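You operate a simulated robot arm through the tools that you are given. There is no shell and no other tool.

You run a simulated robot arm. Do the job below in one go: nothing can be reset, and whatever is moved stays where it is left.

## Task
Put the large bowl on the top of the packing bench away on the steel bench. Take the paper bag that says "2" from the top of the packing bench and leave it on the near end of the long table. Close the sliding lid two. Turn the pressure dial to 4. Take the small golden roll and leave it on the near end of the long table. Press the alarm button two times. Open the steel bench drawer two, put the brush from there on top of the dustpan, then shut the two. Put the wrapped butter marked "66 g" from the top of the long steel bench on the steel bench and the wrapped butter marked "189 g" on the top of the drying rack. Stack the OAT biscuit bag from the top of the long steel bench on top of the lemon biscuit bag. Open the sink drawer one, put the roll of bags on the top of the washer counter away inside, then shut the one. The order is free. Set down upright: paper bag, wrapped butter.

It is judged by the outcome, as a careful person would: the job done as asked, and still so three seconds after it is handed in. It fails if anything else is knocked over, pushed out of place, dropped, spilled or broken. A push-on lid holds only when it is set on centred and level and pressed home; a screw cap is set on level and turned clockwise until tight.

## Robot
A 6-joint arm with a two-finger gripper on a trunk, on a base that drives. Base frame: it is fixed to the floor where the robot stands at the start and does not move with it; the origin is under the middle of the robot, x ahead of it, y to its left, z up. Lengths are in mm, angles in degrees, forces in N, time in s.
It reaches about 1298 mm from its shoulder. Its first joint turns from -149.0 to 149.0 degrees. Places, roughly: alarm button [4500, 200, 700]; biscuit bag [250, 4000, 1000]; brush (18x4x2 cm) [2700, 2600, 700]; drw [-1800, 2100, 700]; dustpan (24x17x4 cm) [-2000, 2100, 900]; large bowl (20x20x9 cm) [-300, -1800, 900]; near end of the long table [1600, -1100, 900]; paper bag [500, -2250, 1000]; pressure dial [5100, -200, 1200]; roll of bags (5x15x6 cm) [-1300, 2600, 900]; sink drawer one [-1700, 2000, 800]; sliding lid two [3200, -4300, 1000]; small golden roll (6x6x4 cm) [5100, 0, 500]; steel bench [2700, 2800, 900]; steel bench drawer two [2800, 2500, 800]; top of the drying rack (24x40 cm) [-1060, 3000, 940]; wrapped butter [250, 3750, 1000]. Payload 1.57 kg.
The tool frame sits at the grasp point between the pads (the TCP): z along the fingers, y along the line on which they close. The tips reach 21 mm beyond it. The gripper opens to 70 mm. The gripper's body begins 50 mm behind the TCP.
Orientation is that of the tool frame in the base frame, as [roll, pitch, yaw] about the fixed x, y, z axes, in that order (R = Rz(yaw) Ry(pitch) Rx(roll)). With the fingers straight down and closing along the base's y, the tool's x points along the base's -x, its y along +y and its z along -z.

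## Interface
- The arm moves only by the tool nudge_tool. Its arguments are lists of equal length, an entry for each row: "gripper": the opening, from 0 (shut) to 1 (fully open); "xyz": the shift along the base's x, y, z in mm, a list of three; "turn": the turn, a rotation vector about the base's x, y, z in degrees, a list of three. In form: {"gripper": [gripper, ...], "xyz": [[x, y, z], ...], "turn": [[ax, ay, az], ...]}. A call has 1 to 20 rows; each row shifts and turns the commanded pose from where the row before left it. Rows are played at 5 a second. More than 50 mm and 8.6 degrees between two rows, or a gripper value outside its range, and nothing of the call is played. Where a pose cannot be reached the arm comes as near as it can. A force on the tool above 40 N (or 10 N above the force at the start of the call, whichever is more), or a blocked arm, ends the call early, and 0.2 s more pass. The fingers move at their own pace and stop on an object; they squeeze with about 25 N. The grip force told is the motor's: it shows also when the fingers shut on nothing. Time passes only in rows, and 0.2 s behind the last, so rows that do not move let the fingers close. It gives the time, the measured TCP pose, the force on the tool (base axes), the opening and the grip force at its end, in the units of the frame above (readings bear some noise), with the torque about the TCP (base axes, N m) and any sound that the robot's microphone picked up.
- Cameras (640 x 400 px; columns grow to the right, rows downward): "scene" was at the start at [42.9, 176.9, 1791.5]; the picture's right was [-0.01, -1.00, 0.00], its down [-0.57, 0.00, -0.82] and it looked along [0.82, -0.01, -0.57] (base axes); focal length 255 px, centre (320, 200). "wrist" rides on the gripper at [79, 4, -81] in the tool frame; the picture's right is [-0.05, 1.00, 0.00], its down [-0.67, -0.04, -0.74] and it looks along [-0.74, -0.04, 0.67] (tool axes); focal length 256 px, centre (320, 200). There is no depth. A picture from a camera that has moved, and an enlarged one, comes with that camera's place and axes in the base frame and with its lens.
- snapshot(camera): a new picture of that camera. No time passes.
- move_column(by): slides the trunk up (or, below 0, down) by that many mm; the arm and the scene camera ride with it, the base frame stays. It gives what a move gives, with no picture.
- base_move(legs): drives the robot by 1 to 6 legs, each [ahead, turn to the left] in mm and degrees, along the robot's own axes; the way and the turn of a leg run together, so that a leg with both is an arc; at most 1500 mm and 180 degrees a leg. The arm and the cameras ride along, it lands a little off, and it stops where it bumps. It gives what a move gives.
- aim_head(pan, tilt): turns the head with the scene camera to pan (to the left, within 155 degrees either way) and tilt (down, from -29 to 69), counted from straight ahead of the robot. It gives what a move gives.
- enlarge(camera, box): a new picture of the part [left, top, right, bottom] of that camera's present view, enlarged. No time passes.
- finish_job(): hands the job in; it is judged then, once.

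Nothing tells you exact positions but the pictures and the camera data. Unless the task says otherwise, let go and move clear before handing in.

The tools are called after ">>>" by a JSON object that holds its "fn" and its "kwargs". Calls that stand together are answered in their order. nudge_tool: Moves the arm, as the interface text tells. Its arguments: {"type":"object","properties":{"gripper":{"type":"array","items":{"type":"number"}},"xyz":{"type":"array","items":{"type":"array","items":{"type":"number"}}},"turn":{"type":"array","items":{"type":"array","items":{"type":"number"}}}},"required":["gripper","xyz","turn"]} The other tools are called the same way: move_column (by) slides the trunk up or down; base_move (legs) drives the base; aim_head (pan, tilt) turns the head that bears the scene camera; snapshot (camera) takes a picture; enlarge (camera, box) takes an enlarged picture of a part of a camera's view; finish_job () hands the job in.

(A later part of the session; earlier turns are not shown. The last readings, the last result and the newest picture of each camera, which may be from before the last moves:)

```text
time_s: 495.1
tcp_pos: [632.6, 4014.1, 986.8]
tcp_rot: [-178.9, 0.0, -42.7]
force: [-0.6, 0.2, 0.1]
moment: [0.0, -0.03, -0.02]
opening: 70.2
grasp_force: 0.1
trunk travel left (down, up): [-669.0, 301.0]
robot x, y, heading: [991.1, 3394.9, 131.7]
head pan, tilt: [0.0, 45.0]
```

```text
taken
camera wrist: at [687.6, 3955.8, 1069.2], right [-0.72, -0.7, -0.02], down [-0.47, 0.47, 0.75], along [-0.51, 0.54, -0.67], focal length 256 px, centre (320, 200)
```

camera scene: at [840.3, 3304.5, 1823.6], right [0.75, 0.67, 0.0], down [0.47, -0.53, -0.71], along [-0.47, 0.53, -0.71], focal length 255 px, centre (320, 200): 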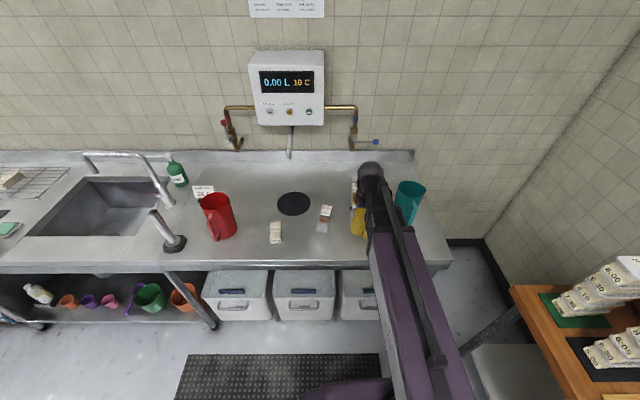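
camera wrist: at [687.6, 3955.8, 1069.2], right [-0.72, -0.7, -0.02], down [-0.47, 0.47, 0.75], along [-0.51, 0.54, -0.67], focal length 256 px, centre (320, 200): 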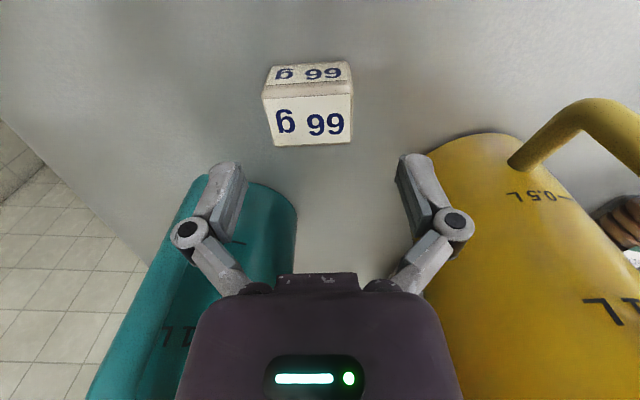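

>>> {"fn": "nudge_tool", "kwargs": {"gripper": [1, 1], "xyz": [[4.4, 4.2, 0], [0, 0, 0]], "turn": [[0, 0, 0], [0, 0, 0]]}}

>>> {"fn": "move_column", "kwargs": {"by": -57}}

>>> {"fn": "snapshot", "kwargs": {"camera": "wrist"}}

```text
time_s: 495.7
tcp_pos: [636.8, 4017.6, 988.1]
tcp_rot: [-178.9, -0.1, -42.8]
force: [0.4, 0.3, 0.0]
moment: [-0.01, 0.01, 0.01]
opening: 70.0
grasp_force: 0.1
trunk travel left (down, up): [-669.0, 301.0]
robot x, y, heading: [993.5, 3390.4, 131.5]
head pan, tilt: [0.0, 45.0]
```

```text
time_s: 496.7
tcp_pos: [637.5, 4019.0, 930.7]
tcp_rot: [-178.9, 0.0, -42.8]
force: [-0.7, 0.6, 0.6]
moment: [0.02, 0.01, 0.01]
opening: 70.2
grasp_force: 0.1
trunk travel left (down, up): [-612.0, 358.0]
robot x, y, heading: [991.2, 3392.2, 131.7]
head pan, tilt: [0.0, 45.0]
```

```text
taken
camera wrist: at [691.5, 3960.2, 1012.1], right [-0.72, -0.7, -0.02], down [-0.47, 0.47, 0.75], along [-0.51, 0.54, -0.67], focal length 256 px, centre (320, 200)
```

wrist: 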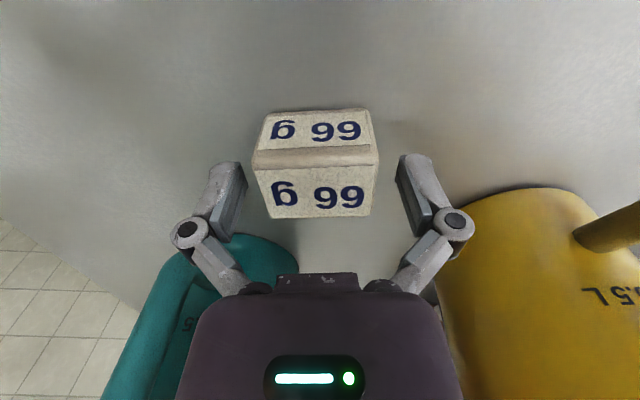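

Well centred between the fingers. Closing and lifting a little.

>>> {"fn": "nudge_tool", "kwargs": {"gripper": [0.7, 0.4, 0, 0], "xyz": [[0, 0, 0], [0, 0, 0], [0, 0, 0], [0, 0, 0]], "turn": [[0, 0, 0], [0, 0, 0], [0, 0, 0], [0, 0, 0]]}}

>>> {"fn": "move_column", "kwargs": {"by": 40}}

>>> {"fn": "snapshot", "kwargs": {"camera": "wrist"}}

```text
time_s: 497.7
tcp_pos: [637.5, 4017.4, 930.4]
tcp_rot: [-178.9, 0.1, -42.8]
force: [-0.3, 2.4, 6.7]
moment: [0.01, 0.03, 0.06]
opening: 49.3
grasp_force: 25.0
trunk travel left (down, up): [-612.0, 358.0]
robot x, y, heading: [993.6, 3392.2, 131.8]
head pan, tilt: [0.0, 45.0]
```

```text
time_s: 498.5
tcp_pos: [637.8, 4018.6, 970.8]
tcp_rot: [-178.9, 0.0, -42.9]
force: [-0.1, 0.9, 0.0]
moment: [-0.02, 0.01, 0.0]
opening: 49.6
grasp_force: 25.0
trunk travel left (down, up): [-652.0, 318.0]
robot x, y, heading: [989.5, 3390.9, 132.0]
head pan, tilt: [0.0, 45.0]
```

```text
taken
camera wrist: at [691.4, 3960.3, 1052.0], right [-0.72, -0.7, -0.02], down [-0.47, 0.47, 0.75], along [-0.51, 0.54, -0.67], focal length 256 px, centre (320, 200)
```

wrist: 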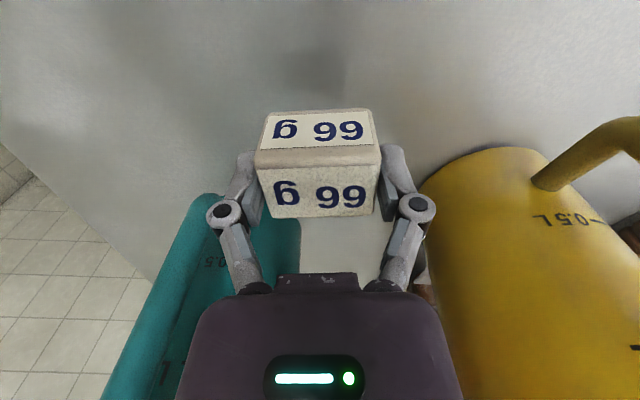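

66 g butter held. Raising, backing off and driving to the steel bench.

>>> {"fn": "move_column", "kwargs": {"by": 220}}

>>> {"fn": "nudge_tool", "kwargs": {"gripper": [0, 0, 0], "xyz": [[23, -40, 0], [23, -40, 0], [23, -40, 0]], "turn": [[0, 0, 0], [0, 0, 0], [0, 0, 0]]}}

>>> {"fn": "base_move", "kwargs": {"legs": [[-200, 0], [0, 84.2], [0, 84.2], [1241, 0], [0, 101.6]]}}

>>> {"fn": "snapshot", "kwargs": {"camera": "scene"}}

>>> {"fn": "snapshot", "kwargs": {"camera": "wrist"}}

```text
time_s: 500.9
tcp_pos: [636.5, 4018.5, 1191.3]
tcp_rot: [-178.9, 0.0, -42.8]
force: [0.1, 0.6, -1.3]
moment: [-0.02, -0.01, 0.02]
opening: 49.2
grasp_force: 24.6
trunk travel left (down, up): [-872.0, 98.0]
robot x, y, heading: [991.7, 3388.1, 131.6]
head pan, tilt: [0.0, 45.0]
```

```text
time_s: 501.7
tcp_pos: [706.8, 3896.4, 1191.8]
tcp_rot: [-178.8, 0.1, -42.9]
force: [0.0, 0.2, -0.3]
moment: [0.02, 0.01, 0.0]
opening: 49.3
grasp_force: 25.2
trunk travel left (down, up): [-872.0, 98.0]
robot x, y, heading: [994.1, 3390.1, 131.4]
head pan, tilt: [0.0, 45.0]
```

```text
time_s: 527.8
tcp_pos: [2239.5, 2445.5, 1191.1]
tcp_rot: [-178.9, 0.0, -133.1]
force: [0.3, 0.5, -0.4]
moment: [0.0, 0.01, 0.02]
opening: 49.2
grasp_force: 24.7
trunk travel left (down, up): [-872.0, 98.0]
robot x, y, heading: [1693.1, 2198.4, 40.7]
head pan, tilt: [0.0, 45.0]
```

```text
taken
camera scene: at [1610.8, 2357.4, 1856.7], right [0.66, -0.76, 0.0], down [-0.53, -0.46, -0.71], along [0.53, 0.46, -0.71], focal length 255 px, centre (320, 200)
```

scene: 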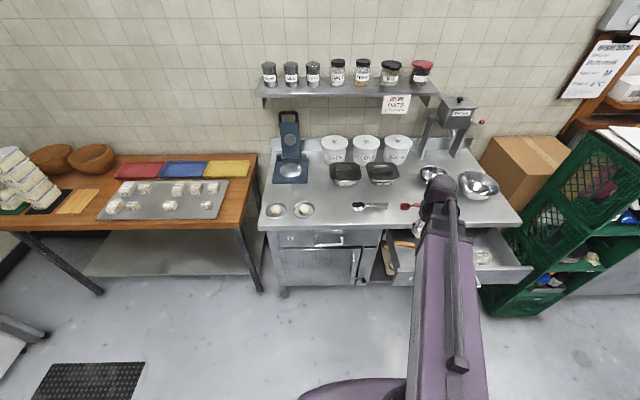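

```text
taken
camera wrist: at [2181.8, 2393.3, 1271.9], right [-0.69, 0.72, -0.02], down [0.47, 0.47, 0.75], along [0.55, 0.51, -0.67], focal length 256 px, centre (320, 200)
```

wrist: 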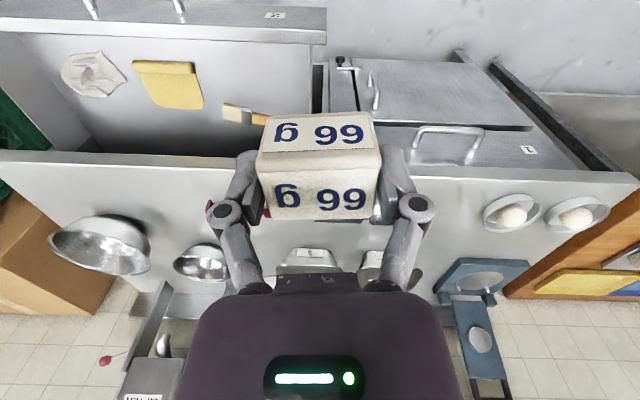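

The brush is still in the drawer. Zooming on the bench to pick the butter spot.

>>> {"fn": "enlarge", "kwargs": {"camera": "scene", "box": [250, 140, 430, 260]}}

```text
3.33 times, centred on (340, 200) of scene
camera zoom: at [1610.8, 2357.4, 1856.7], right [0.66, -0.76, 0.0], down [-0.53, -0.46, -0.71], along [0.53, 0.46, -0.71], focal length 849 px, centre (253, 200)
```

zoom: 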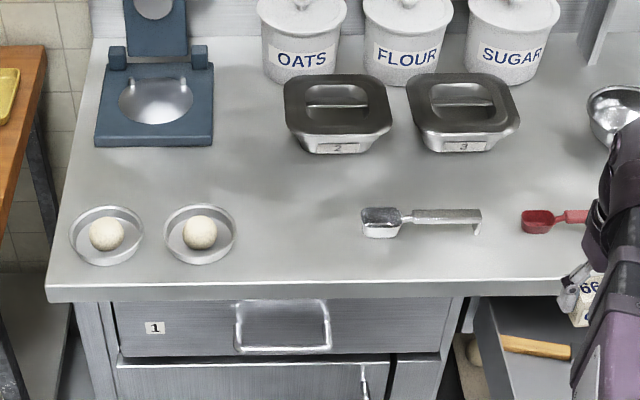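

Placing it in the open area at about (2340, 2905).

>>> {"fn": "nudge_tool", "kwargs": {"gripper": [0, 0, 0, 0, 0, 0, 0, 0, 0, 0, 0], "xyz": [[9.2, 41.8, 0], [9.2, 41.8, 0], [9.2, 41.8, 0], [9.2, 41.8, 0], [9.2, 41.8, 0], [9.2, 41.8, 0], [9.2, 41.8, 0], [9.2, 41.8, 0], [9.2, 41.8, 0], [9.2, 41.8, 0], [9.2, 41.8, 0]], "turn": [[0, 0, 0], [0, 0, 0], [0, 0, 0], [0, 0, 0], [0, 0, 0], [0, 0, 0], [0, 0, 0], [0, 0, 0], [0, 0, 0], [0, 0, 0], [0, 0, 0]]}}

>>> {"fn": "move_column", "kwargs": {"by": -230}}

>>> {"fn": "snapshot", "kwargs": {"camera": "wrist"}}

>>> {"fn": "enlarge", "kwargs": {"camera": "scene", "box": [250, 100, 430, 240]}}

```text
time_s: 530.2
tcp_pos: [2344.2, 2909.4, 1190.0]
tcp_rot: [-178.9, -0.1, -133.1]
force: [0.5, -0.1, -0.6]
moment: [0.01, 0.02, 0.01]
opening: 49.4
grasp_force: 24.4
trunk travel left (down, up): [-872.0, 98.0]
robot x, y, heading: [1695.0, 2204.9, 41.2]
head pan, tilt: [0.0, 45.0]
```

```text
time_s: 532.6
tcp_pos: [2343.7, 2907.3, 960.0]
tcp_rot: [-178.9, 0.1, -133.0]
force: [-1.1, -0.4, -0.8]
moment: [-0.01, 0.0, -0.03]
opening: 49.0
grasp_force: 25.1
trunk travel left (down, up): [-642.0, 328.0]
robot x, y, heading: [1692.4, 2205.0, 41.0]
head pan, tilt: [0.0, 45.0]
```

```text
taken
camera wrist: at [2284.5, 2854.6, 1042.1], right [-0.69, 0.72, -0.02], down [0.47, 0.47, 0.75], along [0.55, 0.51, -0.67], focal length 256 px, centre (320, 200)
```

wrist: 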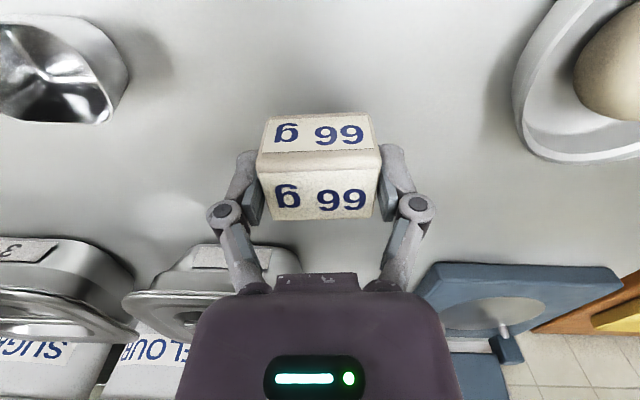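

```text
2.86 times, centred on (340, 170) of scene
camera zoom: at [1610.7, 2356.7, 1626.8], right [0.66, -0.76, 0.0], down [-0.53, -0.46, -0.71], along [0.53, 0.46, -0.71], focal length 728 px, centre (263, 286)
```

zoom: 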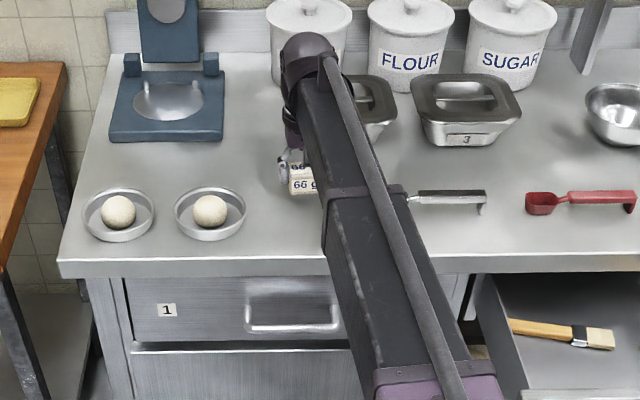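

>>> {"fn": "move_column", "kwargs": {"by": -18}}

>>> {"fn": "move_column", "kwargs": {"by": -5}}

```text
time_s: 533.2
tcp_pos: [2342.2, 2907.7, 941.9]
tcp_rot: [-178.9, -0.1, -133.1]
force: [0.2, 0.9, -1.1]
moment: [0.03, -0.01, -0.03]
opening: 49.3
grasp_force: 24.8
trunk travel left (down, up): [-624.0, 346.0]
robot x, y, heading: [1697.5, 2203.3, 41.2]
head pan, tilt: [0.0, 45.0]
```

```text
time_s: 533.8
tcp_pos: [2342.0, 2909.3, 936.9]
tcp_rot: [-179.0, 0.0, -133.1]
force: [-1.2, 0.1, -0.5]
moment: [0.01, 0.02, 0.02]
opening: 49.5
grasp_force: 24.8
trunk travel left (down, up): [-619.0, 351.0]
robot x, y, heading: [1691.7, 2204.7, 41.0]
head pan, tilt: [0.0, 45.0]
```

>>> {"fn": "move_column", "kwargs": {"by": -4}}

>>> {"fn": "move_column", "kwargs": {"by": -3}}

```text
time_s: 534.3
tcp_pos: [2342.6, 2908.5, 932.9]
tcp_rot: [-178.8, 0.0, -133.1]
force: [0.2, 0.3, -0.3]
moment: [0.02, 0.01, 0.02]
opening: 49.3
grasp_force: 24.7
trunk travel left (down, up): [-615.0, 355.0]
robot x, y, heading: [1693.1, 2206.8, 41.2]
head pan, tilt: [0.0, 45.0]
```

```text
time_s: 534.8
tcp_pos: [2342.8, 2907.1, 931.5]
tcp_rot: [-178.9, 0.1, -133.1]
force: [1.8, 1.2, 6.8]
moment: [0.15, 0.1, -0.01]
opening: 49.2
grasp_force: 24.7
trunk travel left (down, up): [-612.0, 358.0]
robot x, y, heading: [1695.2, 2202.6, 40.9]
head pan, tilt: [0.0, 45.0]
```

Touchdown. Releasing and raising, then looking at the brush in the drawer.

>>> {"fn": "nudge_tool", "kwargs": {"gripper": [0.8, 0.9, 1, 1], "xyz": [[0, 0, 0], [0, 0, 0], [0, 0, 0], [0, 0, 0]], "turn": [[0, 0, 0], [0, 0, 0], [0, 0, 0], [0, 0, 0]]}}

>>> {"fn": "move_column", "kwargs": {"by": 170}}

>>> {"fn": "nudge_tool", "kwargs": {"gripper": [1, 1, 1, 1, 1, 1, 1, 1, 1], "xyz": [[-5, -44, 0], [-5, -44, 0], [-5, -44, 0], [-5, -44, 0], [-5, -44, 0], [-5, -44, 0], [-5, -44, 0], [-5, -44, 0], [-5, -44, 0]], "turn": [[0, 0, 0], [0, 0, 0], [0, 0, 0], [0, 0, 0], [0, 0, 0], [0, 0, 0], [0, 0, 0], [0, 0, 0], [0, 0, 0]]}}

>>> {"fn": "snapshot", "kwargs": {"camera": "wrist"}}

>>> {"fn": "snapshot", "kwargs": {"camera": "scene"}}

>>> {"fn": "enlarge", "kwargs": {"camera": "scene", "box": [310, 170, 530, 300]}}

```text
time_s: 535.8
tcp_pos: [2341.2, 2907.7, 929.6]
tcp_rot: [-178.9, 0.0, -133.1]
force: [0.2, -0.7, 0.0]
moment: [0.03, 0.01, 0.01]
opening: 69.9
grasp_force: 0.0
trunk travel left (down, up): [-612.0, 358.0]
robot x, y, heading: [1695.6, 2206.4, 41.3]
head pan, tilt: [0.0, 45.0]
```

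```text
time_s: 537.8
tcp_pos: [2342.5, 2908.1, 1100.1]
tcp_rot: [-178.9, 0.1, -133.1]
force: [0.3, 0.1, -0.3]
moment: [-0.01, 0.01, 0.02]
opening: 70.0
grasp_force: 0.0
trunk travel left (down, up): [-782.0, 188.0]
robot x, y, heading: [1688.6, 2201.4, 41.1]
head pan, tilt: [0.0, 45.0]
```

```text
time_s: 539.8
tcp_pos: [2296.4, 2511.7, 1101.7]
tcp_rot: [-179.0, 0.2, -133.1]
force: [0.0, -0.3, 1.1]
moment: [0.02, -0.02, -0.03]
opening: 70.1
grasp_force: 0.0
out of reach, approached as far as the arm can: row 6
trunk travel left (down, up): [-782.0, 188.0]
robot x, y, heading: [1693.8, 2205.5, 41.1]
head pan, tilt: [0.0, 45.0]
```

```text
taken
camera wrist: at [2238.0, 2458.8, 1182.3], right [-0.69, 0.72, -0.02], down [0.47, 0.47, 0.75], along [0.55, 0.51, -0.67], focal length 256 px, centre (320, 200)
```

wrist: 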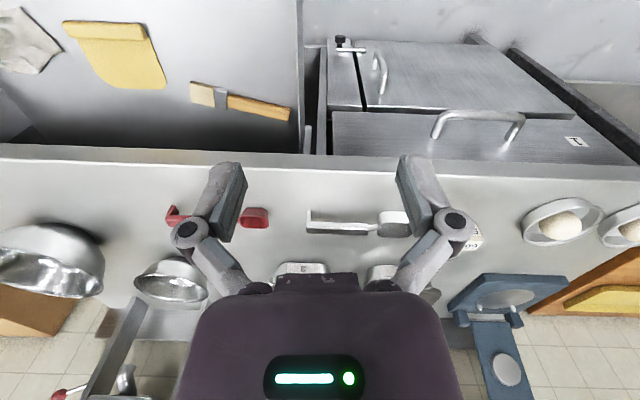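

```text
taken
camera scene: at [1610.2, 2355.8, 1766.8], right [0.66, -0.76, 0.0], down [-0.53, -0.46, -0.71], along [0.53, 0.46, -0.71], focal length 255 px, centre (320, 200)
```

scene: 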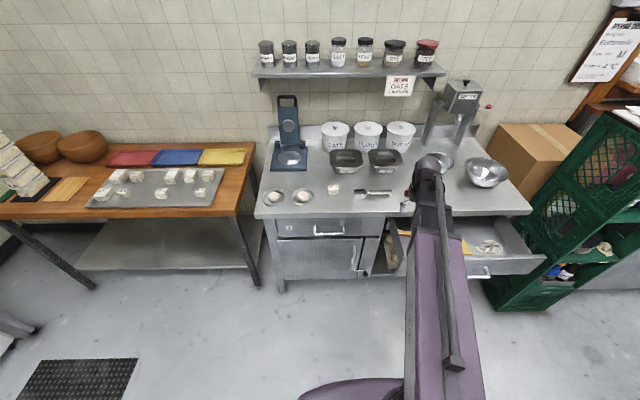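

```text
2.91 times, centred on (420, 235) of scene
camera zoom: at [1610.2, 2355.8, 1766.8], right [0.66, -0.76, 0.0], down [-0.53, -0.46, -0.71], along [0.53, 0.46, -0.71], focal length 741 px, centre (29, 98)
```

zoom: 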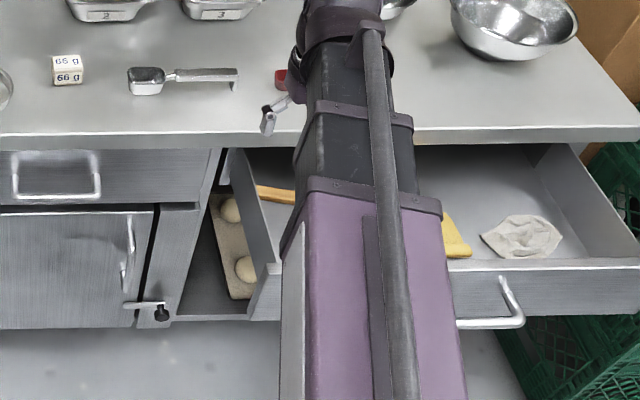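

66 g butter is placed. The brush now lies crosswise right at the bench edge, so I'll pull drawer two further open first, using a horizontal grip on its handle.

>>> {"fn": "base_move", "kwargs": {"legs": [[-100, 0]]}}

>>> {"fn": "nudge_tool", "kwargs": {"gripper": [1, 1, 1, 1, 1, 1, 1, 1, 1, 1], "xyz": [[13, -33, 0], [13, -33, 0], [13, -33, 0], [13, -33, 0], [13, -33, 0], [13, -33, 0], [13, -33, 0], [13, -33, 0], [13, -33, 0], [13, -33, 0]], "turn": [[0, 0, 8.49], [0, 0, 8.49], [0, 0, 8.49], [0, 0, 8.49], [0, 0, 8.49], [0, 0, 8.49], [0, 0, 8.49], [0, 0, 8.49], [0, 0, 8.49], [0, 0, 8.49]]}}

>>> {"fn": "nudge_tool", "kwargs": {"gripper": [0.8, 0.8, 0.8, 0.8, 0.8, 0.8, 0.8, 0.8, 0.8, 0.8], "xyz": [[0, 0, 4], [0, 0, 8], [0, 0, 12], [0, 0, 16], [0, 0, 18], [0, 0, 20], [0, 0, 22], [0, 0, 24], [0, 0, 26], [0, 0, 28]], "turn": [[5.67, -6.33, 0], [5.67, -6.33, 0], [5.67, -6.33, 0], [5.67, -6.33, 0], [5.67, -6.33, 0], [5.67, -6.33, 0], [5.67, -6.33, 0], [5.67, -6.33, 0], [5.67, -6.33, 0], [5.67, -6.33, 0]]}}

>>> {"fn": "snapshot", "kwargs": {"camera": "scene"}}

```text
time_s: 541.0
tcp_pos: [2219.0, 2447.5, 1101.3]
tcp_rot: [-178.9, 0.1, -133.1]
force: [-0.4, 0.2, 0.5]
moment: [0.01, -0.02, -0.03]
opening: 69.8
grasp_force: 0.0
trunk travel left (down, up): [-782.0, 188.0]
robot x, y, heading: [1618.9, 2137.7, 41.1]
head pan, tilt: [0.0, 45.0]
```

```text
time_s: 543.2
tcp_pos: [2348.3, 2114.9, 1101.0]
tcp_rot: [-179.0, 0.0, -48.1]
force: [0.0, -0.2, 0.3]
moment: [0.0, 0.02, 0.04]
opening: 70.3
grasp_force: 0.0
trunk travel left (down, up): [-782.0, 188.0]
robot x, y, heading: [1616.9, 2138.3, 41.0]
head pan, tilt: [0.0, 45.0]
```

```text
time_s: 545.4
tcp_pos: [2353.9, 2126.6, 1266.5]
tcp_rot: [-96.0, 3.7, -48.9]
force: [0.3, -0.4, -0.1]
moment: [-0.02, 0.02, 0.05]
opening: 55.8
grasp_force: 0.1
out of reach, approached as far as the arm can: row 3, 10
trunk travel left (down, up): [-782.0, 188.0]
robot x, y, heading: [1618.8, 2140.8, 41.2]
head pan, tilt: [0.0, 45.0]
```

```text
taken
camera scene: at [1534.7, 2290.7, 1766.8], right [0.66, -0.75, 0.0], down [-0.53, -0.46, -0.71], along [0.53, 0.46, -0.71], focal length 255 px, centre (320, 200)
```

scene: 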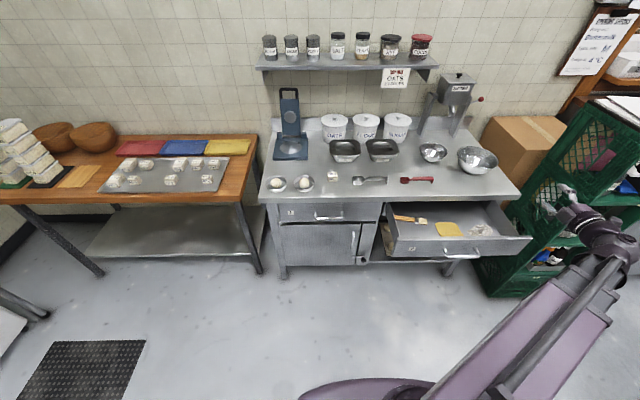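

Clear view of the open drawer. Refining the handle and brush positions.

>>> {"fn": "enlarge", "kwargs": {"camera": "scene", "box": [370, 180, 550, 280]}}

>>> {"fn": "snapshot", "kwargs": {"camera": "wrist"}}

```text
3.56 times, centred on (460, 230) of scene
camera zoom: at [1534.7, 2290.7, 1766.8], right [0.66, -0.75, 0.0], down [-0.53, -0.46, -0.71], along [0.53, 0.46, -0.71], focal length 906 px, centre (-178, 93)
```

zoom: 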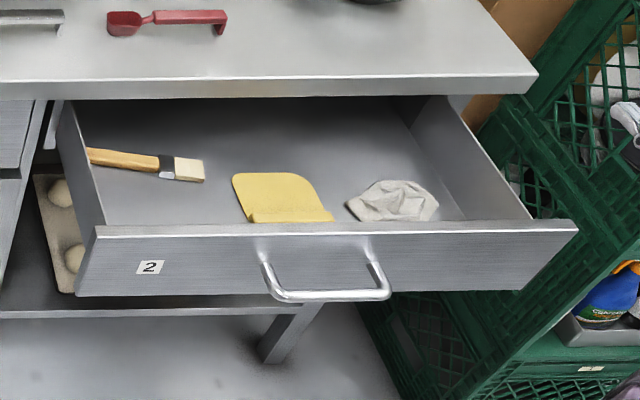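

```text
taken
camera wrist: at [2344.3, 2013.6, 1266.7], right [-0.16, 0.02, -0.99], down [-0.99, 0.01, 0.16], along [0.01, 1.0, 0.02], focal length 256 px, centre (320, 200)
```

wrist: 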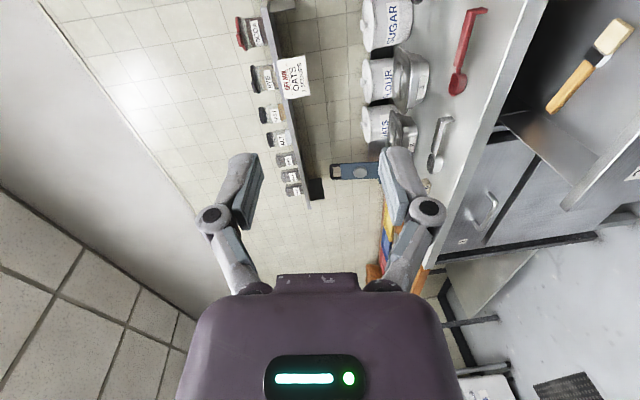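

Lowering in front of the handle and aligning.

>>> {"fn": "move_column", "kwargs": {"by": -300}}

>>> {"fn": "move_column", "kwargs": {"by": -175}}

>>> {"fn": "nudge_tool", "kwargs": {"gripper": [0.8, 0.8], "xyz": [[12, 33, 0], [10, 20, 0]], "turn": [[0, 0, 0], [0, 0, 0]]}}

>>> {"fn": "snapshot", "kwargs": {"camera": "wrist"}}

>>> {"fn": "enlarge", "kwargs": {"camera": "scene", "box": [370, 60, 550, 180]}}

```text
time_s: 548.4
tcp_pos: [2353.1, 2127.2, 966.0]
tcp_rot: [-96.2, 3.7, -49.0]
force: [-0.5, 0.7, -0.5]
moment: [-0.02, -0.02, 0.02]
opening: 55.9
grasp_force: 0.1
trunk travel left (down, up): [-482.0, 488.0]
robot x, y, heading: [1613.1, 2138.3, 41.0]
head pan, tilt: [0.0, 45.0]
```

```text
time_s: 550.4
tcp_pos: [2352.1, 2125.6, 790.5]
tcp_rot: [-96.2, 3.8, -49.0]
force: [0.0, -0.1, 0.2]
moment: [0.0, 0.02, 0.0]
opening: 55.8
grasp_force: 0.0
trunk travel left (down, up): [-307.0, 663.0]
robot x, y, heading: [1619.0, 2139.3, 40.9]
head pan, tilt: [0.0, 45.0]
```

```text
time_s: 551.0
tcp_pos: [2373.9, 2181.1, 790.9]
tcp_rot: [-96.2, 3.8, -48.9]
force: [0.3, 0.8, 0.3]
moment: [0.0, -0.02, -0.01]
opening: 55.9
grasp_force: 0.1
trunk travel left (down, up): [-307.0, 663.0]
robot x, y, heading: [1619.2, 2136.3, 41.2]
head pan, tilt: [0.0, 45.0]
```

```text
taken
camera wrist: at [2365.9, 2068.4, 791.7], right [-0.16, 0.02, -0.99], down [-0.99, 0.01, 0.16], along [0.01, 1.0, 0.02], focal length 256 px, centre (320, 200)
```

wrist: 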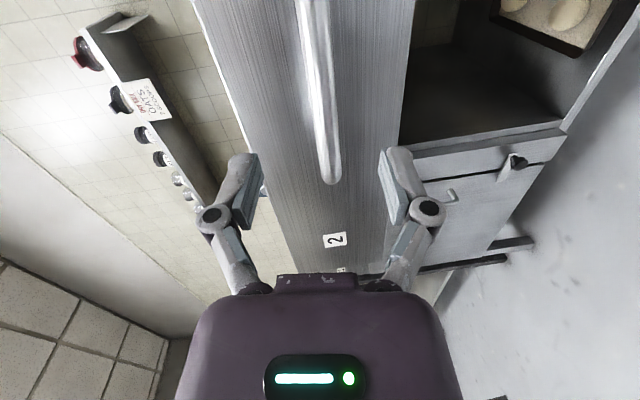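

```text
3.33 times, centred on (460, 120) of scene
camera zoom: at [1534.7, 2290.6, 1291.8], right [0.66, -0.75, 0.0], down [-0.53, -0.46, -0.71], along [0.53, 0.46, -0.71], focal length 849 px, centre (-147, 467)
```

zoom: 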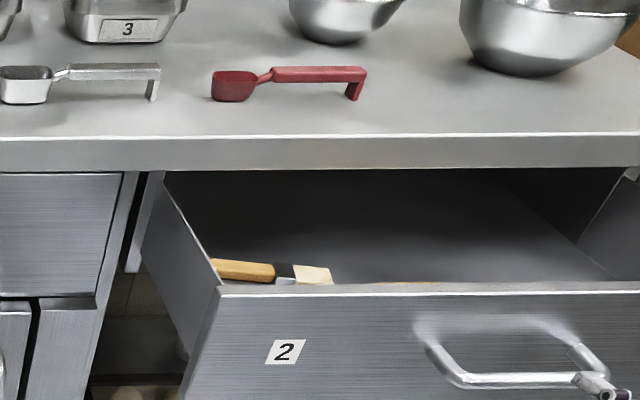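

>>> {"fn": "nudge_tool", "kwargs": {"gripper": [0.8, 0.8, 0.8], "xyz": [[22, 19.5, 0], [22, 19.5, 0], [0, 0, 0]], "turn": [[0, 0, 0], [0, 0, 0], [0, 0, 0]]}}

>>> {"fn": "nudge_tool", "kwargs": {"gripper": [0.4, 0.1, 0, 0], "xyz": [[0, 0, 0], [0, 0, 0], [0, 0, 0], [0, 0, 0]], "turn": [[0, 0, 0], [0, 0, 0], [0, 0, 0], [0, 0, 0]]}}

>>> {"fn": "snapshot", "kwargs": {"camera": "wrist"}}

```text
time_s: 551.8
tcp_pos: [2418.8, 2220.4, 790.5]
tcp_rot: [-96.2, 3.7, -48.7]
force: [0.4, 0.7, -0.5]
moment: [0.0, 0.01, 0.01]
opening: 56.0
grasp_force: 0.1
trunk travel left (down, up): [-307.0, 663.0]
robot x, y, heading: [1623.7, 2136.1, 40.9]
head pan, tilt: [0.0, 45.0]
```

```text
time_s: 552.5
tcp_pos: [2419.0, 2220.1, 784.8]
tcp_rot: [-97.2, 3.0, -48.6]
force: [-2.7, 2.9, -53.2]
moment: [-0.59, 0.01, -0.18]
opening: 18.4
grasp_force: 25.6
trunk travel left (down, up): [-307.0, 663.0]
robot x, y, heading: [1620.0, 2135.1, 40.6]
head pan, tilt: [0.0, 45.0]
stopped in row 3: the force on the tool passed its limit at 46 N (the readings are from after the stop); the commanded pose is now the measured one
```

```text
taken
camera wrist: at [2410.7, 2108.3, 787.1], right [-0.16, 0.0, -0.99], down [-0.99, 0.01, 0.16], along [0.01, 1.0, 0.0], focal length 256 px, centre (320, 200)
```

wrist: 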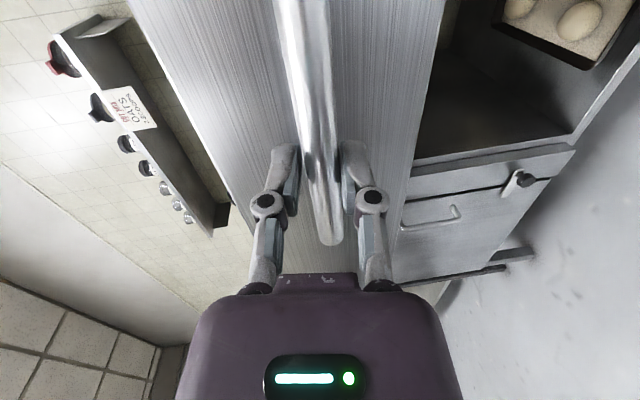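

Gripped. Relieving the load and pulling the drawer out another ~110 mm.

>>> {"fn": "move_column", "kwargs": {"by": -6}}

>>> {"fn": "nudge_tool", "kwargs": {"gripper": [0, 0, 0, 0, 0, 0], "xyz": [[0, 0, 0], [-17, -15.2, 0], [-17, -15.2, 0], [-17, -15.2, 0], [-17, -15.2, 0], [-14, -12.5, 0]], "turn": [[0, 0, 0], [0, 0, 0], [0, 0, 0], [0, 0, 0], [0, 0, 0], [0, 0, 0]]}}

>>> {"fn": "snapshot", "kwargs": {"camera": "scene"}}

```text
time_s: 553.1
tcp_pos: [2418.2, 2220.1, 783.9]
tcp_rot: [-96.6, 3.4, -48.7]
force: [0.4, -0.3, -18.5]
moment: [-0.46, -0.13, 0.78]
opening: 16.0
grasp_force: 31.7
trunk travel left (down, up): [-301.0, 669.0]
robot x, y, heading: [1617.7, 2140.8, 40.9]
head pan, tilt: [0.0, 45.0]
```

```text
time_s: 554.5
tcp_pos: [2336.3, 2145.9, 783.0]
tcp_rot: [-96.5, 3.4, -48.8]
force: [0.5, -3.2, -18.3]
moment: [-0.48, -0.17, 0.19]
opening: 16.1
grasp_force: 31.9
trunk travel left (down, up): [-301.0, 669.0]
robot x, y, heading: [1619.5, 2138.6, 41.0]
head pan, tilt: [0.0, 45.0]
```

```text
taken
camera scene: at [1536.3, 2290.8, 1285.8], right [0.66, -0.75, 0.0], down [-0.53, -0.46, -0.71], along [0.53, 0.46, -0.71], focal length 255 px, centre (320, 200)
```

scene: 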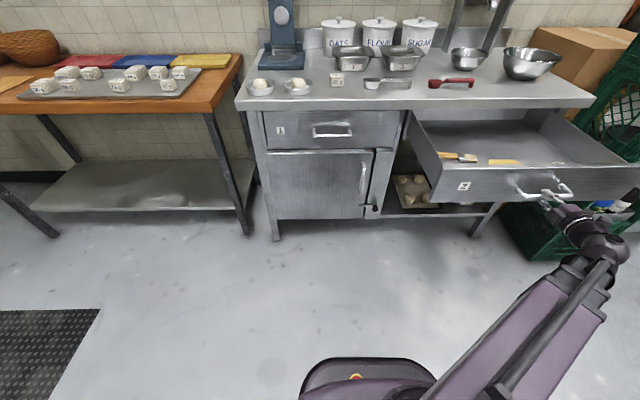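

Drawer two is further out now. Releasing, backing off and raising.

>>> {"fn": "nudge_tool", "kwargs": {"gripper": [0.3, 0.8, 0.8, 0.8, 0.8], "xyz": [[0, 0, 0], [0, 0, 0], [0, 0, 0], [-22, -19, 0], [-15, -13, 0]], "turn": [[0, 0, 0], [0, 0, 0], [0, 0, 0], [0, 0, 0], [0, 0, 0]]}}

>>> {"fn": "snapshot", "kwargs": {"camera": "wrist"}}

```text
time_s: 555.7
tcp_pos: [2296.4, 2114.1, 784.3]
tcp_rot: [-96.7, 3.8, -48.7]
force: [0.9, -0.5, 0.2]
moment: [0.02, 0.0, -0.02]
opening: 56.0
grasp_force: 0.0
trunk travel left (down, up): [-301.0, 669.0]
robot x, y, heading: [1615.4, 2139.5, 40.9]
head pan, tilt: [0.0, 45.0]
```

```text
taken
camera wrist: at [2288.6, 2001.1, 784.4], right [-0.17, 0.01, -0.99], down [-0.99, 0.01, 0.17], along [0.01, 1.0, 0.01], focal length 256 px, centre (320, 200)
```

wrist: 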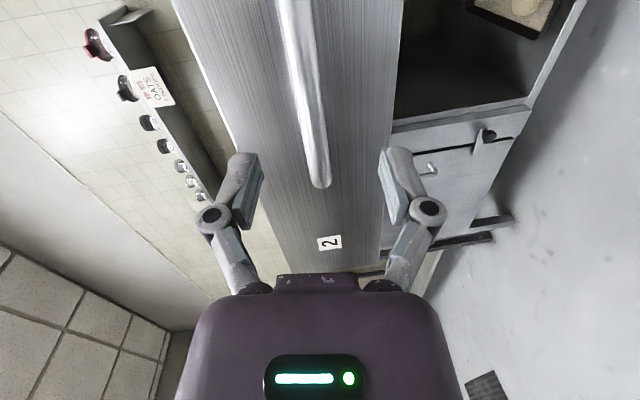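

Raising, returning the tool to vertical and moving over the brush with matching yaw.

>>> {"fn": "move_column", "kwargs": {"by": 380}}

>>> {"fn": "nudge_tool", "kwargs": {"gripper": [1, 1, 1, 1, 1, 1, 1, 1, 1, 1], "xyz": [[0, 0, -28], [0, 0, -26], [0, 0, -24], [0, 0, -22], [0, 0, -20], [0, 0, -18], [0, 0, -16], [0, 0, -12], [0, 0, -8], [0, 0, -4]], "turn": [[-5.56, 6.2, 0], [-5.56, 6.2, 0], [-5.56, 6.2, 0], [-5.56, 6.2, 0], [-5.56, 6.2, 0], [-5.56, 6.2, 0], [-5.56, 6.2, 0], [-5.56, 6.2, 0], [-5.56, 6.2, 0], [-5.56, 6.2, 0]]}}

>>> {"fn": "nudge_tool", "kwargs": {"gripper": [0.8, 0.8, 0.8, 0.8, 0.8, 0.8, 0.8], "xyz": [[18, 43, 0], [18, 43, 0], [18, 43, 0], [18, 43, 0], [18, 43, 0], [18, 43, 0], [16, 40, 0]], "turn": [[0, 0, -2], [0, 0, -2], [0, 0, -2], [0, 0, -2], [0, 0, -2], [0, 0, 0], [0, 0, 0]]}}

>>> {"fn": "snapshot", "kwargs": {"camera": "wrist"}}

>>> {"fn": "snapshot", "kwargs": {"camera": "scene"}}

```text
time_s: 559.4
tcp_pos: [2297.9, 2114.1, 1164.3]
tcp_rot: [-96.8, 3.9, -48.8]
force: [-0.5, -0.3, -0.4]
moment: [-0.02, 0.04, 0.03]
opening: 56.0
grasp_force: 0.0
trunk travel left (down, up): [-681.0, 289.0]
robot x, y, heading: [1617.5, 2138.4, 41.0]
head pan, tilt: [0.0, 45.0]
```

```text
time_s: 561.6
tcp_pos: [2298.6, 2114.0, 999.4]
tcp_rot: [179.9, -0.3, -52.1]
force: [0.5, 0.3, -0.4]
moment: [0.01, -0.01, -0.01]
opening: 70.1
grasp_force: 0.1
out of reach, approached as far as the arm can: row 6, 7, 9
trunk travel left (down, up): [-681.0, 289.0]
robot x, y, heading: [1617.2, 2140.2, 40.9]
head pan, tilt: [0.0, 45.0]
```

```text
time_s: 563.2
tcp_pos: [2420.9, 2410.3, 998.9]
tcp_rot: [-180.0, -0.2, -62.1]
force: [1.2, -0.1, 0.1]
moment: [0.0, 0.04, -0.02]
opening: 56.1
grasp_force: 0.0
out of reach, approached as far as the arm can: row 6
trunk travel left (down, up): [-681.0, 289.0]
robot x, y, heading: [1619.4, 2140.3, 41.0]
head pan, tilt: [0.0, 45.0]
```

```text
taken
camera wrist: at [2455.0, 2338.9, 1081.3], right [-0.91, -0.42, 0.0], down [-0.28, 0.61, 0.74], along [-0.31, 0.67, -0.67], focal length 256 px, centre (320, 200)
```

wrist: 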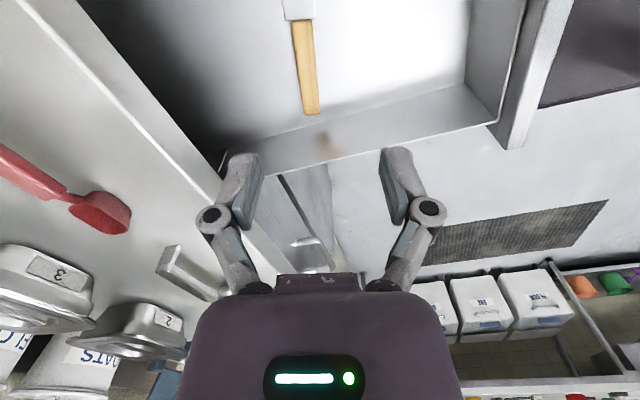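

```text
taken
camera scene: at [1535.1, 2291.3, 1665.7], right [0.66, -0.75, 0.0], down [-0.53, -0.46, -0.71], along [0.53, 0.46, -0.71], focal length 255 px, centre (320, 200)
```

scene: 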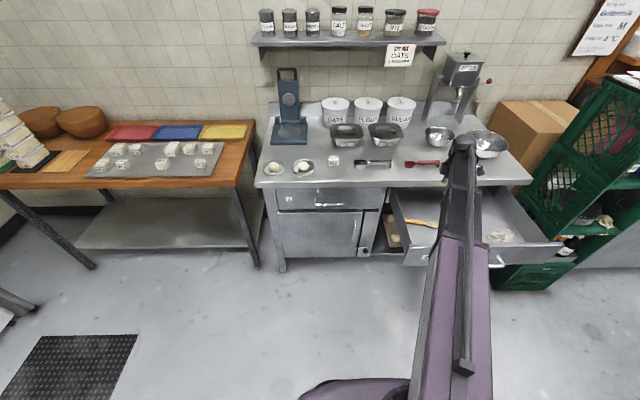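

Brush is parallel; adjusting laterally and descending.

>>> {"fn": "nudge_tool", "kwargs": {"gripper": [0.8, 0.8], "xyz": [[11.4, 18.6, 0], [0, 0, 0]], "turn": [[0, 0, 0], [0, 0, 0]]}}

>>> {"fn": "move_column", "kwargs": {"by": -190}}

>>> {"fn": "snapshot", "kwargs": {"camera": "wrist"}}

```text
time_s: 563.8
tcp_pos: [2432.6, 2428.8, 999.2]
tcp_rot: [-179.9, -0.2, -62.0]
force: [0.7, 0.5, -0.6]
moment: [0.0, -0.02, 0.01]
opening: 56.0
grasp_force: 0.0
trunk travel left (down, up): [-681.0, 289.0]
robot x, y, heading: [1616.7, 2138.5, 40.9]
head pan, tilt: [0.0, 45.0]
```

```text
time_s: 565.9
tcp_pos: [2431.8, 2427.9, 809.3]
tcp_rot: [-179.8, -0.2, -62.1]
force: [0.0, 0.0, 0.2]
moment: [0.01, 0.0, -0.01]
opening: 56.0
grasp_force: 0.0
trunk travel left (down, up): [-491.0, 479.0]
robot x, y, heading: [1618.3, 2139.2, 41.1]
head pan, tilt: [0.0, 45.0]
```

```text
taken
camera wrist: at [2466.0, 2357.4, 891.6], right [-0.91, -0.42, 0.0], down [-0.28, 0.61, 0.74], along [-0.31, 0.67, -0.67], focal length 256 px, centre (320, 200)
```

wrist: 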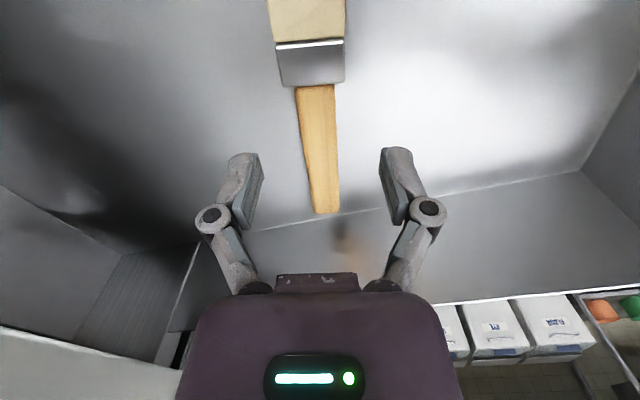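

>>> {"fn": "move_column", "kwargs": {"by": -55}}

>>> {"fn": "nudge_tool", "kwargs": {"gripper": [0.5, 0.2, 0, 0, 0], "xyz": [[0, 0, 0], [0, 0, 0], [0, 0, 0], [0, 0, 0], [0, 0, 0]], "turn": [[0, 0, 0], [0, 0, 0], [0, 0, 0], [0, 0, 0], [0, 0, 0]]}}

>>> {"fn": "move_column", "kwargs": {"by": 40}}

>>> {"fn": "snapshot", "kwargs": {"camera": "wrist"}}

```text
time_s: 566.8
tcp_pos: [2431.5, 2430.0, 754.4]
tcp_rot: [-179.9, -0.1, -62.1]
force: [0.5, 0.4, 0.1]
moment: [-0.01, 0.03, 0.0]
opening: 55.8
grasp_force: 0.1
trunk travel left (down, up): [-436.0, 534.0]
robot x, y, heading: [1615.9, 2141.5, 41.0]
head pan, tilt: [0.0, 45.0]
```

```text
time_s: 568.0
tcp_pos: [2431.8, 2428.2, 754.0]
tcp_rot: [-179.8, -0.1, -62.2]
force: [0.7, -0.1, 1.6]
moment: [-0.01, -0.02, 0.02]
opening: 23.0
grasp_force: 24.5
trunk travel left (down, up): [-436.0, 534.0]
robot x, y, heading: [1617.4, 2139.0, 41.0]
head pan, tilt: [0.0, 45.0]
```

```text
time_s: 568.8
tcp_pos: [2433.1, 2429.5, 794.6]
tcp_rot: [-180.0, -0.1, -62.1]
force: [0.0, 0.5, -0.5]
moment: [0.01, 0.01, 0.02]
opening: 22.8
grasp_force: 25.2
trunk travel left (down, up): [-476.0, 494.0]
robot x, y, heading: [1621.7, 2139.3, 41.1]
head pan, tilt: [0.0, 45.0]
```

```text
taken
camera wrist: at [2466.1, 2357.4, 876.4], right [-0.91, -0.42, 0.0], down [-0.28, 0.61, 0.74], along [-0.31, 0.67, -0.67], focal length 256 px, centre (320, 200)
```

wrist: 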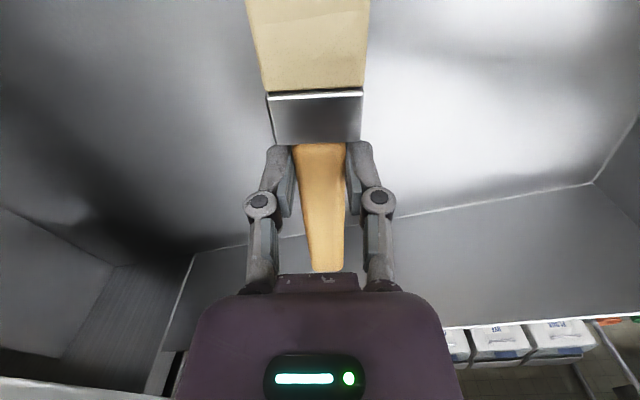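

Held clear. Lifting in stages with checks.

>>> {"fn": "move_column", "kwargs": {"by": 120}}

>>> {"fn": "move_column", "kwargs": {"by": 230}}

>>> {"fn": "snapshot", "kwargs": {"camera": "wrist"}}

```text
time_s: 570.3
tcp_pos: [2433.8, 2428.8, 914.1]
tcp_rot: [-180.0, -0.3, -62.1]
force: [0.1, -0.4, -0.6]
moment: [0.0, 0.0, 0.0]
opening: 23.1
grasp_force: 25.0
trunk travel left (down, up): [-596.0, 374.0]
robot x, y, heading: [1622.4, 2142.0, 41.0]
head pan, tilt: [0.0, 45.0]
```

```text
time_s: 572.8
tcp_pos: [2431.8, 2428.7, 1144.4]
tcp_rot: [-180.0, -0.2, -62.2]
force: [0.0, 0.1, -1.0]
moment: [-0.01, 0.01, -0.03]
opening: 22.9
grasp_force: 25.0
trunk travel left (down, up): [-826.0, 144.0]
robot x, y, heading: [1617.7, 2143.0, 41.2]
head pan, tilt: [0.0, 45.0]
```

```text
taken
camera wrist: at [2466.1, 2357.4, 1226.4], right [-0.91, -0.42, 0.0], down [-0.28, 0.61, 0.74], along [-0.31, 0.67, -0.67], focal length 256 px, centre (320, 200)
```

wrist: 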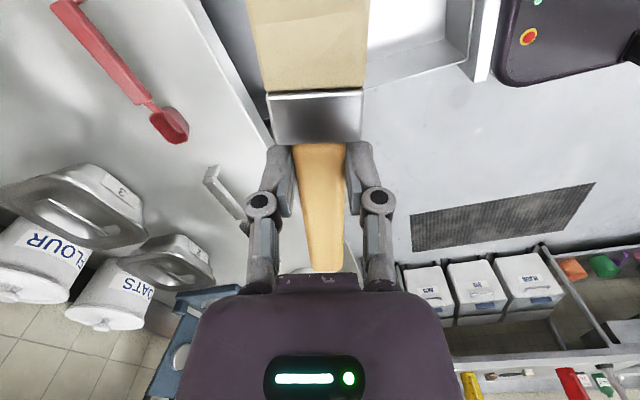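

The brush is held safely at travel height. Retracting and driving to the dustpan.

>>> {"fn": "nudge_tool", "kwargs": {"gripper": [0, 0, 0, 0, 0, 0, 0], "xyz": [[-43, -15, 0], [-43, -15, 0], [-43, -15, 0], [-43, -15, 0], [-43, -15, 0], [-43, -15, 0], [-20, -7, 0]], "turn": [[0, 0, 0], [0, 0, 0], [0, 0, 0], [0, 0, 0], [0, 0, 0], [0, 0, 0], [0, 0, 0]]}}

>>> {"fn": "base_move", "kwargs": {"legs": [[-60, 0], [0, 152], [1010, 0], [1010, 0], [980, 0], [0, -62]]}}

>>> {"fn": "snapshot", "kwargs": {"camera": "scene"}}

>>> {"fn": "snapshot", "kwargs": {"camera": "wrist"}}

```text
time_s: 574.4
tcp_pos: [2152.5, 2333.7, 1144.7]
tcp_rot: [-179.9, -0.3, -62.1]
force: [0.4, 0.2, -0.7]
moment: [0.03, -0.01, 0.01]
opening: 23.2
grasp_force: 25.2
trunk travel left (down, up): [-826.0, 144.0]
robot x, y, heading: [1620.3, 2137.6, 41.0]
head pan, tilt: [0.0, 45.0]
```

```text
time_s: 602.1
tcp_pos: [-1893.8, 1514.1, 1144.2]
tcp_rot: [-179.9, -0.2, 91.3]
force: [0.2, -0.7, 0.4]
moment: [0.03, -0.01, -0.02]
opening: 23.2
grasp_force: 25.5
trunk travel left (down, up): [-826.0, 144.0]
robot x, y, heading: [-1329.9, 1448.4, -165.7]
head pan, tilt: [0.0, 45.0]
stopped in leg 5: the robot was blocked; the commanded pose is now the measured one
```

```text
taken
camera scene: at [-1322.1, 1274.0, 1810.8], right [-0.25, 0.97, 0.0], down [0.69, 0.17, -0.71], along [-0.69, -0.17, -0.71], focal length 255 px, centre (320, 200)
```

scene: 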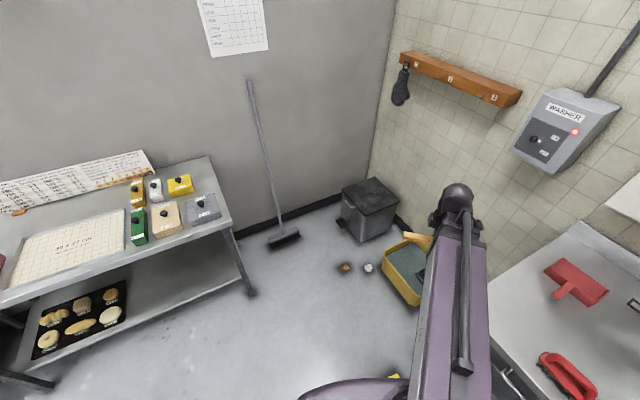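

```text
taken
camera wrist: at [-1891.8, 1593.5, 1226.5], right [1.0, -0.03, 0.0], down [-0.02, -0.67, 0.74], along [-0.02, -0.74, -0.67], focal length 256 px, centre (320, 200)
```

wrist: 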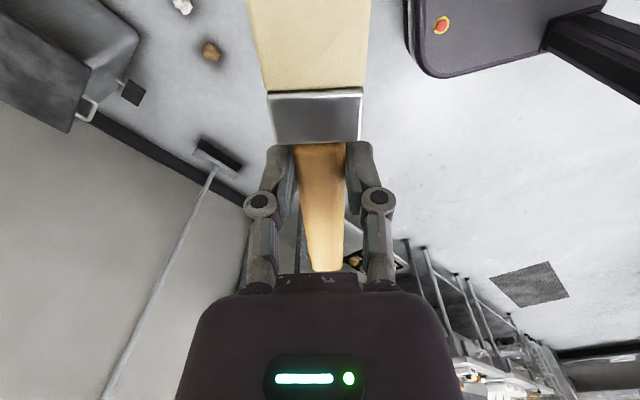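

The base got blocked near the end. I'll look down around the base to see what it touched.

>>> {"fn": "aim_head", "kwargs": {"pan": 30, "tilt": 69}}

>>> {"fn": "snapshot", "kwargs": {"camera": "scene"}}

>>> {"fn": "aim_head", "kwargs": {"pan": -50, "tilt": 69}}

>>> {"fn": "snapshot", "kwargs": {"camera": "scene"}}

```text
time_s: 603.1
tcp_pos: [-1894.6, 1514.1, 1145.3]
tcp_rot: [-179.9, -0.2, 91.3]
force: [0.5, 0.2, -0.8]
moment: [0.0, 0.03, 0.01]
opening: 22.7
grasp_force: 24.7
trunk travel left (down, up): [-826.0, 144.0]
robot x, y, heading: [-1329.2, 1453.3, -165.8]
head pan, tilt: [30.0, 68.8]
```

```text
taken
camera scene: at [-1283.2, 1255.0, 1781.9], right [-0.7, 0.72, 0.0], down [0.67, 0.65, -0.36], along [-0.26, -0.25, -0.93], focal length 255 px, centre (320, 200)
```

scene: 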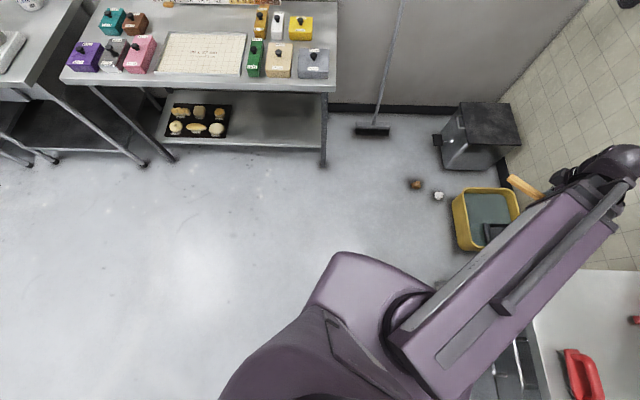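

```text
time_s: 604.6
tcp_pos: [-1895.2, 1513.8, 1145.7]
tcp_rot: [-179.9, -0.2, 91.3]
force: [-0.4, 0.1, -0.2]
moment: [0.01, -0.02, 0.0]
opening: 23.0
grasp_force: 25.1
trunk travel left (down, up): [-826.0, 144.0]
robot x, y, heading: [-1328.9, 1451.7, -166.0]
head pan, tilt: [-50.0, 68.8]
```

```text
taken
camera scene: at [-1288.6, 1326.7, 1781.9], right [0.58, 0.81, 0.0], down [0.76, -0.54, -0.36], along [-0.29, 0.21, -0.93], focal length 255 px, centre (320, 200)
```

scene: 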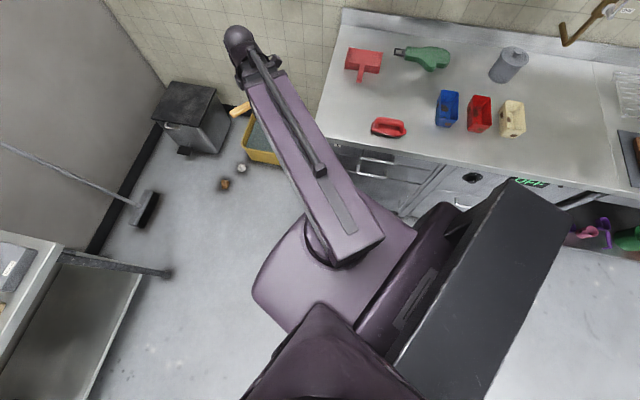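

>>> {"fn": "aim_head", "kwargs": {"pan": -20, "tilt": 60}}

>>> {"fn": "snapshot", "kwargs": {"camera": "scene"}}

>>> {"fn": "aim_head", "kwargs": {"pan": 10, "tilt": 55}}

>>> {"fn": "snapshot", "kwargs": {"camera": "scene"}}

```text
time_s: 605.6
tcp_pos: [-1894.5, 1514.1, 1144.6]
tcp_rot: [-179.8, -0.2, 91.3]
force: [-0.6, -0.4, -1.1]
moment: [0.0, 0.01, 0.01]
opening: 23.2
grasp_force: 25.3
trunk travel left (down, up): [-826.0, 144.0]
robot x, y, heading: [-1331.0, 1450.0, -165.6]
head pan, tilt: [-20.0, 60.0]
```

```text
taken
camera scene: at [-1309.5, 1300.8, 1791.3], right [0.1, 0.99, 0.0], down [0.86, -0.09, -0.5], along [-0.5, 0.05, -0.87], focal length 255 px, centre (320, 200)
```

scene: 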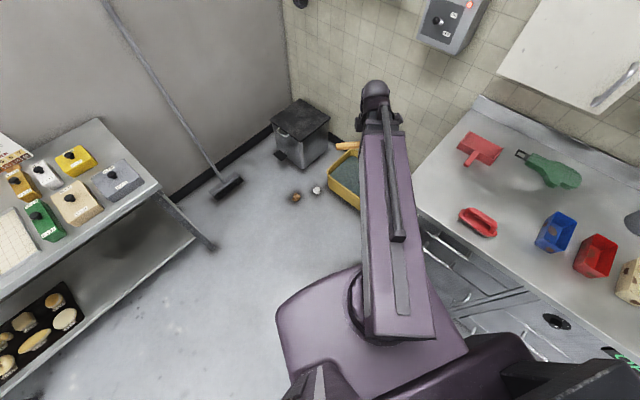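

```text
time_s: 606.5
tcp_pos: [-1894.7, 1513.9, 1144.5]
tcp_rot: [-179.9, -0.3, 91.3]
force: [0.4, -0.2, -0.4]
moment: [-0.01, 0.02, 0.01]
opening: 23.3
grasp_force: 24.8
trunk travel left (down, up): [-826.0, 144.0]
robot x, y, heading: [-1331.1, 1446.7, -165.8]
head pan, tilt: [10.0, 55.0]
```

```text
taken
camera scene: at [-1309.0, 1264.5, 1797.3], right [-0.41, 0.91, 0.0], down [0.75, 0.34, -0.57], along [-0.52, -0.23, -0.82], focal length 255 px, centre (320, 200)
```

scene: 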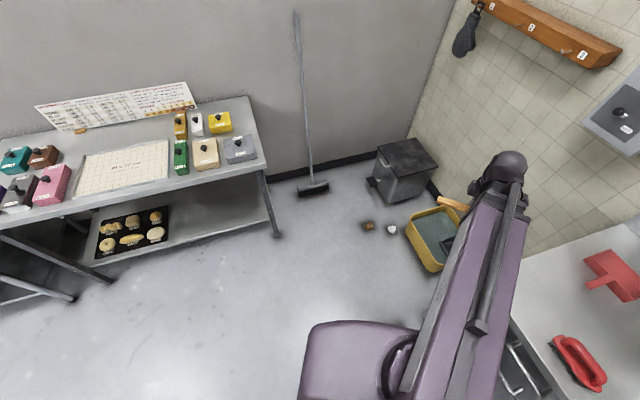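

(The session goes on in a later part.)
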